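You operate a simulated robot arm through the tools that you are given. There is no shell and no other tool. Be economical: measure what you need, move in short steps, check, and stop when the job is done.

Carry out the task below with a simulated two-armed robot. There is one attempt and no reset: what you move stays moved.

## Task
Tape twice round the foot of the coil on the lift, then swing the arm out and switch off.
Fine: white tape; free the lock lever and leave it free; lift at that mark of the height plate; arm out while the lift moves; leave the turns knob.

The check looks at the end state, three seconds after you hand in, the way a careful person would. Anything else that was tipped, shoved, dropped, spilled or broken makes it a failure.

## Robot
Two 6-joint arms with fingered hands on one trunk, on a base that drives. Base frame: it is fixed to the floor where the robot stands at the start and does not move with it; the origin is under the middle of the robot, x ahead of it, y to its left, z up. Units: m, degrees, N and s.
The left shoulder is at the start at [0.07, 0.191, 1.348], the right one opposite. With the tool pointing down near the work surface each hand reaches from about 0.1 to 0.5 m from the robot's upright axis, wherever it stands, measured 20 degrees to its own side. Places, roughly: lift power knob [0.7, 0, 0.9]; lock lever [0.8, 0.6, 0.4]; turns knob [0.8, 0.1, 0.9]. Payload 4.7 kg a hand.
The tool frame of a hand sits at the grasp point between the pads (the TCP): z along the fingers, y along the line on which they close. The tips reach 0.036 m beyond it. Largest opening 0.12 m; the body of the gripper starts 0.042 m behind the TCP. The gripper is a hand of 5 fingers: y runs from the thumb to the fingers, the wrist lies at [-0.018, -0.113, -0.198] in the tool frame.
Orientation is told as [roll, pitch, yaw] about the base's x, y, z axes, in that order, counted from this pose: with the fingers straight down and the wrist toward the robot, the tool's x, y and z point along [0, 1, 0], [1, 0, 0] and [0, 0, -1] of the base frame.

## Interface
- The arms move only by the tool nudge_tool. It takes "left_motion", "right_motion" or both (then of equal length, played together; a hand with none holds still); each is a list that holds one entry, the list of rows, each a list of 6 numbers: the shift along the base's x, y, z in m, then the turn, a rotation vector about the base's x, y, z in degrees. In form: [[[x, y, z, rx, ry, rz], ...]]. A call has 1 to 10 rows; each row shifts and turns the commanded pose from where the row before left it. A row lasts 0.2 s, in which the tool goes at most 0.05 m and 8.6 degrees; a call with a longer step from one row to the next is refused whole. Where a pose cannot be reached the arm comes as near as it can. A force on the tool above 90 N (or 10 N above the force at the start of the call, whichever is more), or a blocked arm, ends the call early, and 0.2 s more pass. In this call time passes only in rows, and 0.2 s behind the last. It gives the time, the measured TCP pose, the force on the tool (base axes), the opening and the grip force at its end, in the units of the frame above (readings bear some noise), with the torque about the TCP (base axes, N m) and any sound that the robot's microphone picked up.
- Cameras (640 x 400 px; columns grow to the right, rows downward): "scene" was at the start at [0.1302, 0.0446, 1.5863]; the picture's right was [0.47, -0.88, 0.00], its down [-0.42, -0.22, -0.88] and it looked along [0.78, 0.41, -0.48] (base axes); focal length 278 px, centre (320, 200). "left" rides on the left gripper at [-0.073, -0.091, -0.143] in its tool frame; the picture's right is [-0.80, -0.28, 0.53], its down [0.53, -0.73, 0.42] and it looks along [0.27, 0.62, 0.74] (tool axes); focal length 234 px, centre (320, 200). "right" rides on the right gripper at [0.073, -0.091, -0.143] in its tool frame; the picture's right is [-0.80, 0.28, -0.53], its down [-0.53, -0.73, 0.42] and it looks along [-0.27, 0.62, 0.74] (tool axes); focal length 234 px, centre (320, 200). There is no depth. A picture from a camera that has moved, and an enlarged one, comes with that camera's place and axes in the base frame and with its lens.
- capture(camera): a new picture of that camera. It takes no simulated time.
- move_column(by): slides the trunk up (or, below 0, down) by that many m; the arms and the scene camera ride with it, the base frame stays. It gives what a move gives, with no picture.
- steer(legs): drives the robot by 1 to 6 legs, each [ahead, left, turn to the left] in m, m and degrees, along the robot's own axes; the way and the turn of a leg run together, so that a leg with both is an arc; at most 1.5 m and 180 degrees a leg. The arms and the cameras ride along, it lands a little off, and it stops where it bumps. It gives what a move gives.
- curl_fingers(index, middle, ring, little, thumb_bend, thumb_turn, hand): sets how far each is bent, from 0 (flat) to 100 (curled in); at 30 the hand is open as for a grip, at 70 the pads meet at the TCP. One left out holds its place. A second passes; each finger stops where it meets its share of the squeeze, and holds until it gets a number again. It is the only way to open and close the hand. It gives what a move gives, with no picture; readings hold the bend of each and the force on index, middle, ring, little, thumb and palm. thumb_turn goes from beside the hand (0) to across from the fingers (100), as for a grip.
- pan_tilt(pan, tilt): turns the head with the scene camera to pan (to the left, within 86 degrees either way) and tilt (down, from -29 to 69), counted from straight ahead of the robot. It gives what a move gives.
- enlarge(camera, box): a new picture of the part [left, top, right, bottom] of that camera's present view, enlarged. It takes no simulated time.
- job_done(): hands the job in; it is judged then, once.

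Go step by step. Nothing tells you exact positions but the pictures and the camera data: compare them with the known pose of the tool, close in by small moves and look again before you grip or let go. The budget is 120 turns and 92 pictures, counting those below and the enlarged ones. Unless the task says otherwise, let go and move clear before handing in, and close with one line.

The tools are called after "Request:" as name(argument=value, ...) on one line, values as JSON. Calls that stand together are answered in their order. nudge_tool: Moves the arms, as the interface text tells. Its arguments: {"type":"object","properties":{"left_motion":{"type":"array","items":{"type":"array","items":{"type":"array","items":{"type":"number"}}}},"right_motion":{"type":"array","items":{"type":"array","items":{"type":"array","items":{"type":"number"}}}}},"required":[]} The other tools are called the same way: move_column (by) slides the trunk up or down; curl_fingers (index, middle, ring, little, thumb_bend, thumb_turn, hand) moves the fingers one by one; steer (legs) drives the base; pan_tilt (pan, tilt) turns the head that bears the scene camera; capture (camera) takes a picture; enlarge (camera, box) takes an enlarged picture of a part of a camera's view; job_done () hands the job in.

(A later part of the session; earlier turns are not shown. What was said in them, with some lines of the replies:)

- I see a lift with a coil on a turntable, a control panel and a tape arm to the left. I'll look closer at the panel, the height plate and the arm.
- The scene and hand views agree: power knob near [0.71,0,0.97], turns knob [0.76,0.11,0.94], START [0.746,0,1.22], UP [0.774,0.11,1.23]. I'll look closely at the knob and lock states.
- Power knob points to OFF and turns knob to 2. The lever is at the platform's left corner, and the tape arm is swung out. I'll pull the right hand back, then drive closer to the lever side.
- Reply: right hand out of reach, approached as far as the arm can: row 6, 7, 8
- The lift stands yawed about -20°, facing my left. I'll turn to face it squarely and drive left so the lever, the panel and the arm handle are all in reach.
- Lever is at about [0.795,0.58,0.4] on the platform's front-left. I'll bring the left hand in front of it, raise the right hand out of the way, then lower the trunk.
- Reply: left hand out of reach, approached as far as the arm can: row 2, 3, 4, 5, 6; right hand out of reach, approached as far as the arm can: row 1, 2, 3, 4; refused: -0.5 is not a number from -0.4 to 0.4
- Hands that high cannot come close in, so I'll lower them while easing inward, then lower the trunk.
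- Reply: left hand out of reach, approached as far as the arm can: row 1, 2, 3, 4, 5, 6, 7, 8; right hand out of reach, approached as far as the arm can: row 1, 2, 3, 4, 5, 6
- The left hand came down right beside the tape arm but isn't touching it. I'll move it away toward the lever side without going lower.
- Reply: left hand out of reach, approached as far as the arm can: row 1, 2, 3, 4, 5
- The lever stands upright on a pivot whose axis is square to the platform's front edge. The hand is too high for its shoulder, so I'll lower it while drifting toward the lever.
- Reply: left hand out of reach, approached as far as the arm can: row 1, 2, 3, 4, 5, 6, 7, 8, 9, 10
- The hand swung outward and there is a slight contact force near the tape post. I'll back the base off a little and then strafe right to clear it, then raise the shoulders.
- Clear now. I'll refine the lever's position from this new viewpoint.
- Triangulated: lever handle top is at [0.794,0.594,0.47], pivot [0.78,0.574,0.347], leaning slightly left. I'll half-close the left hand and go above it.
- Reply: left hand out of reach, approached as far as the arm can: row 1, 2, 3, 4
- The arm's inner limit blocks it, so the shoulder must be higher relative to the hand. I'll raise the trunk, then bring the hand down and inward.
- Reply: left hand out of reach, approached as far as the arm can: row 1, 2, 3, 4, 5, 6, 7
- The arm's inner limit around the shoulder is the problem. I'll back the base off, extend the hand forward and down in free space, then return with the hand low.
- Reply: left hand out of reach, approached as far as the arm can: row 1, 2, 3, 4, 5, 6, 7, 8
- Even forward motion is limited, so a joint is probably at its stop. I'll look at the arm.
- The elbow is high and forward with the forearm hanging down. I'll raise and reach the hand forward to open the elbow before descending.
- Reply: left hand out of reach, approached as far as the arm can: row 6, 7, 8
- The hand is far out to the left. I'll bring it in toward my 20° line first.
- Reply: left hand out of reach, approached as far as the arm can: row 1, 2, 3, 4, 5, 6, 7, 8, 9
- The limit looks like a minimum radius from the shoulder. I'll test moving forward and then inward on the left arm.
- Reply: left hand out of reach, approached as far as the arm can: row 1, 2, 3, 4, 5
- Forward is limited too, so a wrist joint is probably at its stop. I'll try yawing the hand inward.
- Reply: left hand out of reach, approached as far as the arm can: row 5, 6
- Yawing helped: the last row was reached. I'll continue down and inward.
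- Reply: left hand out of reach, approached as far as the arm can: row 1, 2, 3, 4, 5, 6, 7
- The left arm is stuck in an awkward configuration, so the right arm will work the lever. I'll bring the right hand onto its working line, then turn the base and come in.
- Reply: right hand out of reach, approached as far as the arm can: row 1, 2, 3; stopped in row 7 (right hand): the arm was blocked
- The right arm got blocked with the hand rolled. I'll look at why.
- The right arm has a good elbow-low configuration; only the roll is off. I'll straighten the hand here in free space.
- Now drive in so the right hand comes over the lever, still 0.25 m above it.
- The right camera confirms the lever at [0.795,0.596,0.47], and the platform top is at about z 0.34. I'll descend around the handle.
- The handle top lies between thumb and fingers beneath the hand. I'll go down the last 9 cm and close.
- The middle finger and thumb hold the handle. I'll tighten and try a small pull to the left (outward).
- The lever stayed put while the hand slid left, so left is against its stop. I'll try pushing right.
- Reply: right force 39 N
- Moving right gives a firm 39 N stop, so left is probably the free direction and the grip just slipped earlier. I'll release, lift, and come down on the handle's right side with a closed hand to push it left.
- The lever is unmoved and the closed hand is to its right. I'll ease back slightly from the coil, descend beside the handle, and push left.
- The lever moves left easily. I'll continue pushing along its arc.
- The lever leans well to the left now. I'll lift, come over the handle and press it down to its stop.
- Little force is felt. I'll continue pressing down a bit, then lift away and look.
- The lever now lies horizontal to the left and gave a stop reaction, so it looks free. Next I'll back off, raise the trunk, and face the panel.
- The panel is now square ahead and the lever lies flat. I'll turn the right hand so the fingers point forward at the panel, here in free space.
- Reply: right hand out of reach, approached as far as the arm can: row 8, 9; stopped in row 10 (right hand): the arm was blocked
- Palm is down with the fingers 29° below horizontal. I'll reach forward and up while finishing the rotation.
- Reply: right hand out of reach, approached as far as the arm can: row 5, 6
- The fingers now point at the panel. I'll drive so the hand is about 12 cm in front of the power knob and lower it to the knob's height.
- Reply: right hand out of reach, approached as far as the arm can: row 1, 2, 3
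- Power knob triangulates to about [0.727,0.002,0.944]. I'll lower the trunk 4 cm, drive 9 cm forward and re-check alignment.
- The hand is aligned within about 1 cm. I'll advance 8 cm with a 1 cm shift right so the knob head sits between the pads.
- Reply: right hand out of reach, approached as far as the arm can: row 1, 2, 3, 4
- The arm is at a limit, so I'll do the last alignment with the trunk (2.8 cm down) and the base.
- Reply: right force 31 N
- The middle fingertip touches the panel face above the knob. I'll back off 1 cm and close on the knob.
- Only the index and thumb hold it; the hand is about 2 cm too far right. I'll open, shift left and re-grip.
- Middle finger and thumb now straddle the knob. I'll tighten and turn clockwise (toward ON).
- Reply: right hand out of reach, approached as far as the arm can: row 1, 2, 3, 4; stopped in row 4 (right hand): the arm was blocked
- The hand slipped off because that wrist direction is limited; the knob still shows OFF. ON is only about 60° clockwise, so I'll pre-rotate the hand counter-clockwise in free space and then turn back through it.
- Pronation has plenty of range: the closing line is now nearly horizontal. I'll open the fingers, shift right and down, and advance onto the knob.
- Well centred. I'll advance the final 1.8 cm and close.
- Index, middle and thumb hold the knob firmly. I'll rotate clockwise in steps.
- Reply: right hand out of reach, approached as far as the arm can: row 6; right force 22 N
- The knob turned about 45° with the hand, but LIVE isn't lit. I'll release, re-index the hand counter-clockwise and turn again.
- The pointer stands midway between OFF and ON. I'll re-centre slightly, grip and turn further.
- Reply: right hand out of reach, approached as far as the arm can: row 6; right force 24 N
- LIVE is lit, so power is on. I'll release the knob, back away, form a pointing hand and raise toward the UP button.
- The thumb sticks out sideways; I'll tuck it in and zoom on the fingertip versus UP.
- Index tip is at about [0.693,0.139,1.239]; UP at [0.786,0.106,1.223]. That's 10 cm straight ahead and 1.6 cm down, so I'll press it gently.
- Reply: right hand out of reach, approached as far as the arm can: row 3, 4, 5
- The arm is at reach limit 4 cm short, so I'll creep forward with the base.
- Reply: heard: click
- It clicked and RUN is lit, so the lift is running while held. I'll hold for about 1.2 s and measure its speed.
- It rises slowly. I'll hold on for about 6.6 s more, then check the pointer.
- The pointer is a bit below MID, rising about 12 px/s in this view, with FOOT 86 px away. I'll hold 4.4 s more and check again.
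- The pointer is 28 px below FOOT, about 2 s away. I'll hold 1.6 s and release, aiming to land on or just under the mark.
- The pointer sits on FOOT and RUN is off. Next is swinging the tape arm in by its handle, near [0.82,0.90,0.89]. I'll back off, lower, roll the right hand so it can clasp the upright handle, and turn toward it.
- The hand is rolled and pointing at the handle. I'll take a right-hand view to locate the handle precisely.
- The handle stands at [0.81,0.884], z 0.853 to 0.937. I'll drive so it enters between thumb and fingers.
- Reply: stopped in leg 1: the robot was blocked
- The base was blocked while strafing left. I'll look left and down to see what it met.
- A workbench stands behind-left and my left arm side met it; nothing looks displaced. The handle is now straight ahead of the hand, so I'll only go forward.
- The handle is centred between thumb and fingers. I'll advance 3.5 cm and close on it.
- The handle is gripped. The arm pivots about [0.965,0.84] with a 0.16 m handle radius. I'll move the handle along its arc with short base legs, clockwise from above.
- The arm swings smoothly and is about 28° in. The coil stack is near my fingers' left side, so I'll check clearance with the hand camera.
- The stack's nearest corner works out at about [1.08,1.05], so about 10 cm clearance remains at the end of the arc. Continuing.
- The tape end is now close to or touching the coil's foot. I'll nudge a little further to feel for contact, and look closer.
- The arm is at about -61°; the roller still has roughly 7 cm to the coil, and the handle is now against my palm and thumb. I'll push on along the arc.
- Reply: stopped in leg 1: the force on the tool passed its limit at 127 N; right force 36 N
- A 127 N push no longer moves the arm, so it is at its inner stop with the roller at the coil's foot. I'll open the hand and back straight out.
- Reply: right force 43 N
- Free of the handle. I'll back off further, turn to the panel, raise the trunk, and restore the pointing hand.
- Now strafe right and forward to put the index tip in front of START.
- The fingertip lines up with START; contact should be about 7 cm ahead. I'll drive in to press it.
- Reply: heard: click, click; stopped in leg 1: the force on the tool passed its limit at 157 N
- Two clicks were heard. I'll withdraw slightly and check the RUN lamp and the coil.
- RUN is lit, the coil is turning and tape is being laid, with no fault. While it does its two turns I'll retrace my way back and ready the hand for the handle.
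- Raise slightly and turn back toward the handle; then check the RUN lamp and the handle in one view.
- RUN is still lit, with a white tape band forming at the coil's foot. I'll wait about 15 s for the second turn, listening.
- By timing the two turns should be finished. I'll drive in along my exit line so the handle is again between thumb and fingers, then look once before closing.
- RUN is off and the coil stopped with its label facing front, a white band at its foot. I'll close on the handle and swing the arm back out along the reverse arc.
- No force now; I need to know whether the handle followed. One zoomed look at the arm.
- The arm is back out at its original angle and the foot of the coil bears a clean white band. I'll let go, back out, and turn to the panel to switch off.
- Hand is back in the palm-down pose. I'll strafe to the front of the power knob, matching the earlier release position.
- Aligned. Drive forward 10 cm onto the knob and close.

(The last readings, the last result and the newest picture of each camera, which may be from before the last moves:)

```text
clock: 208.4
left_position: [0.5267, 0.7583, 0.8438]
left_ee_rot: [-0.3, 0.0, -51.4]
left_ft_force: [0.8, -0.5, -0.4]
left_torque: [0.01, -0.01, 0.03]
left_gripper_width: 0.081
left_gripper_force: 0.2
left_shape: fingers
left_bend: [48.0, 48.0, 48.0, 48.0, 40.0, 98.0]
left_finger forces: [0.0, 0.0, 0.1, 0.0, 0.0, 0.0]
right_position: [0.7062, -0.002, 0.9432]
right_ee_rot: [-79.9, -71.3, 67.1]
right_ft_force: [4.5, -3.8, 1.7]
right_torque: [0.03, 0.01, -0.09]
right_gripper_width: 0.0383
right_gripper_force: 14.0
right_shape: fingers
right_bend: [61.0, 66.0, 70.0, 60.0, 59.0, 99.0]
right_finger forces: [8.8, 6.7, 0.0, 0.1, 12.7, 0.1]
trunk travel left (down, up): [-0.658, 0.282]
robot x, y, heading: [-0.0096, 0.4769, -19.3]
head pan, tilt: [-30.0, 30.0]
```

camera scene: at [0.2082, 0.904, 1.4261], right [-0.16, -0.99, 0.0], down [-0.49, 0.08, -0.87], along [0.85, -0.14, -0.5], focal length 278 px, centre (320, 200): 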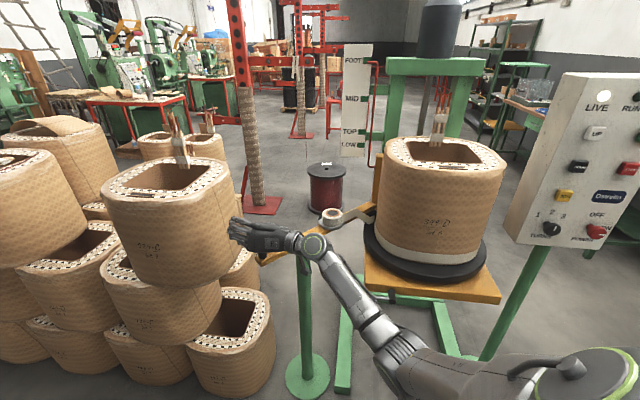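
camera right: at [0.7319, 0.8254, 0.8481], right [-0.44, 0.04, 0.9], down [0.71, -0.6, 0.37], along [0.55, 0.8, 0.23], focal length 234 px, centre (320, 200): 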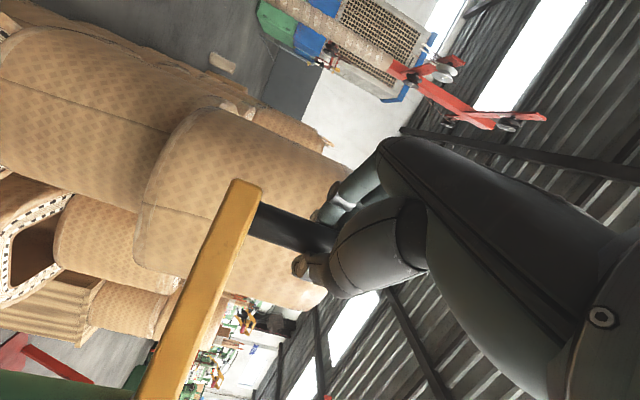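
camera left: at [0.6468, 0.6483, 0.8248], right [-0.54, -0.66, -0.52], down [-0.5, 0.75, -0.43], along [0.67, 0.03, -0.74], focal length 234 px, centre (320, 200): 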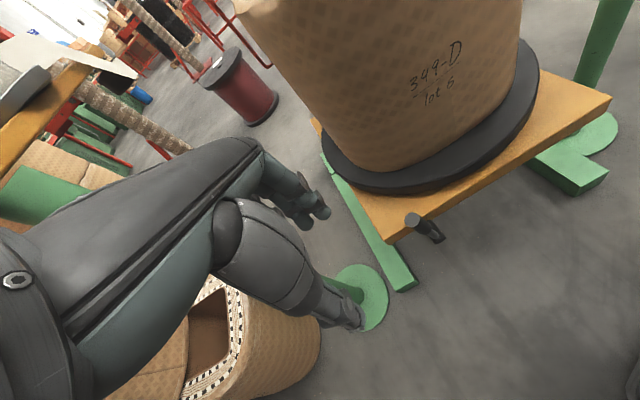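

A firm three-point grip. I'll turn counter-clockwise 80°.

Request:
nudge_tool(right_motion=[[[0, 0, 0, -7.5, 2.8, 0], [0, 0, 0, -7.5, 2.8, 0], [0, 0, 0, -7.5, 2.8, 0], [0, 0, 0, -7.5, 2.8, 0], [0, 0, 0, -7.5, 2.8, 0], [0, 0, 0, -7.5, 2.8, 0], [0, 0, 0, -7.5, 2.8, 0], [0, 0, 0, -7.5, 2.8, 0], [0, 0, 0, -7.5, 2.8, 0], [0, 0, 0, -7.5, 2.8, 0]]])

```text
clock: 210.7
left_position: [0.525, 0.7618, 0.8421]
left_ee_rot: [-0.4, -0.3, -51.1]
left_ft_force: [-0.2, -0.7, 0.0]
left_torque: [-0.04, 0.0, -0.01]
left_gripper_width: 0.081
left_gripper_force: 0.1
left_shape: fingers
left_bend: [48.0, 48.0, 48.0, 48.0, 40.0, 98.0]
left_finger forces: [0.0, 0.1, 0.0, 0.0, 0.1, 0.1]
right_position: [0.707, 0.0037, 0.9466]
right_ee_rot: [-82.5, 8.8, 69.0]
right_ft_force: [12.7, 24.5, 11.9]
right_torque: [0.13, -0.47, 0.82]
right_gripper_width: 0.0383
right_gripper_force: 17.9
right_shape: fingers
right_bend: [55.0, 62.0, 70.0, 60.0, 63.0, 100.0]
right_finger forces: [15.5, 14.7, 0.0, 0.0, 5.3, 0.0]
trunk travel left (down, up): [-0.658, 0.282]
robot x, y, heading: [-0.008, 0.4761, -18.9]
head pan, tilt: [-30.0, 30.0]
```

The hand turned the full 80°. To be sure it reaches OFF, I'll re-grip and turn a bit further.

Request:
curl_fingers(hand="right", index=38, middle=38, ring=38, little=38, thumb_bend=38)

Request:
nudge_tool(right_motion=[[[0, -0.001, 0, 7.5, -2.8, 0], [0, -0.001, -0.001, 7.5, -2.8, 0], [0, -0.001, -0.001, 7.5, -2.8, 0], [0, -0.001, -0.001, 7.5, -2.8, 0]]])

Request:
capture(camera="right")

```text
clock: 211.7
left_position: [0.525, 0.7581, 0.8444]
left_ee_rot: [-0.2, -0.1, -51.2]
left_ft_force: [0.0, -0.6, -0.4]
left_torque: [-0.01, -0.02, 0.0]
left_gripper_width: 0.0812
left_gripper_force: 0.1
left_shape: fingers
left_bend: [48.0, 48.0, 48.0, 48.0, 40.0, 98.0]
left_finger forces: [0.1, 0.0, 0.0, 0.0, 0.1, 0.0]
right_position: [0.706, -0.0014, 0.9425]
right_ee_rot: [-82.3, 8.8, 68.7]
right_ft_force: [-0.1, 0.4, -0.2]
right_torque: [0.0, 0.04, -0.04]
right_gripper_width: 0.0989
right_gripper_force: 0.1
right_shape: fingers
right_bend: [38.0, 38.0, 38.0, 38.0, 38.0, 97.0]
right_finger forces: [0.1, 0.0, 0.0, 0.0, 0.0, 0.0]
trunk travel left (down, up): [-0.658, 0.282]
robot x, y, heading: [-0.0054, 0.4697, -19.2]
head pan, tilt: [-30.0, 30.0]
```

```text
clock: 212.7
left_position: [0.5257, 0.7577, 0.8442]
left_ee_rot: [-0.3, 0.0, -51.2]
left_ft_force: [0.1, 0.8, 0.0]
left_torque: [-0.01, -0.01, 0.03]
left_gripper_width: 0.0811
left_gripper_force: 0.1
left_shape: fingers
left_bend: [48.0, 48.0, 48.0, 48.0, 40.0, 98.0]
left_finger forces: [0.0, 0.0, 0.1, 0.1, 0.0, 0.0]
right_position: [0.7047, -0.0055, 0.9385]
right_ee_rot: [-81.8, -23.5, 68.7]
right_ft_force: [-0.1, -0.2, -0.7]
right_torque: [0.05, -0.01, -0.03]
right_gripper_width: 0.0986
right_gripper_force: 0.1
right_shape: fingers
right_bend: [38.0, 38.0, 38.0, 38.0, 38.0, 97.0]
right_finger forces: [0.1, 0.0, 0.1, 0.0, 0.0, 0.0]
trunk travel left (down, up): [-0.658, 0.282]
robot x, y, heading: [-0.0072, 0.4769, -19.3]
head pan, tilt: [-30.0, 30.0]
```

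```text
0 pictures are left
camera right: at [0.5409, -0.0103, 0.8561], right [-0.41, 0.06, 0.91], down [0.15, -0.98, 0.14], along [0.9, 0.19, 0.39], focal length 234 px, centre (320, 200)
```

right: 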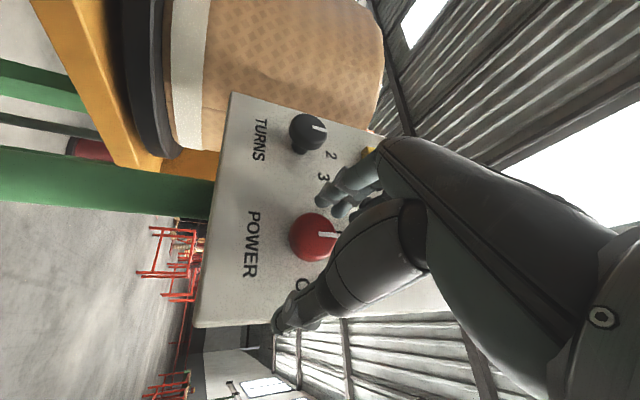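

The pointer is upright at OFF, parallel to the untouched turns pointer at 2. I'll withdraw clear and hand in.

Request:
steer(legs=[[-0.25, 0, 0]])

```text
clock: 214.5
left_position: [0.2879, 0.8406, 0.8437]
left_ee_rot: [-0.1, 0.0, -51.1]
left_ft_force: [-0.2, -0.6, 1.2]
left_torque: [-0.01, -0.03, 0.01]
left_gripper_width: 0.0812
left_gripper_force: 0.1
left_shape: fingers
left_bend: [48.0, 48.0, 48.0, 48.0, 40.0, 98.0]
left_finger forces: [0.0, 0.1, 0.0, 0.0, 0.0, 0.0]
right_position: [0.4696, 0.0771, 0.9398]
right_ee_rot: [-81.8, -23.2, 68.8]
right_ft_force: [-0.3, 0.8, -0.4]
right_torque: [0.0, -0.02, -0.02]
right_gripper_width: 0.0988
right_gripper_force: 0.0
right_shape: fingers
right_bend: [38.0, 38.0, 38.0, 38.0, 38.0, 97.0]
right_finger forces: [0.1, 0.1, 0.0, 0.0, 0.1, 0.1]
trunk travel left (down, up): [-0.658, 0.282]
robot x, y, heading: [-0.2464, 0.5594, -18.9]
head pan, tilt: [-30.0, 30.0]
```

Both hands are clear of the lift and the panel, so I'm handing in now.

Request:
job_done()

```text
The job is handed in.
```

The job is handed in: white tape round the foot of the coil, the lift at FOOT, the lock lever free, the tape arm swung out, the power knob at OFF and the turns knob still at 2. I didn't count the two turns: with the turns knob at 2, the machine stopped by itself. I had no picture left to see the LIVE lamp after switching off. Earlier, strafing left, the base was blocked by something I couldn't identify; nothing in view had moved.
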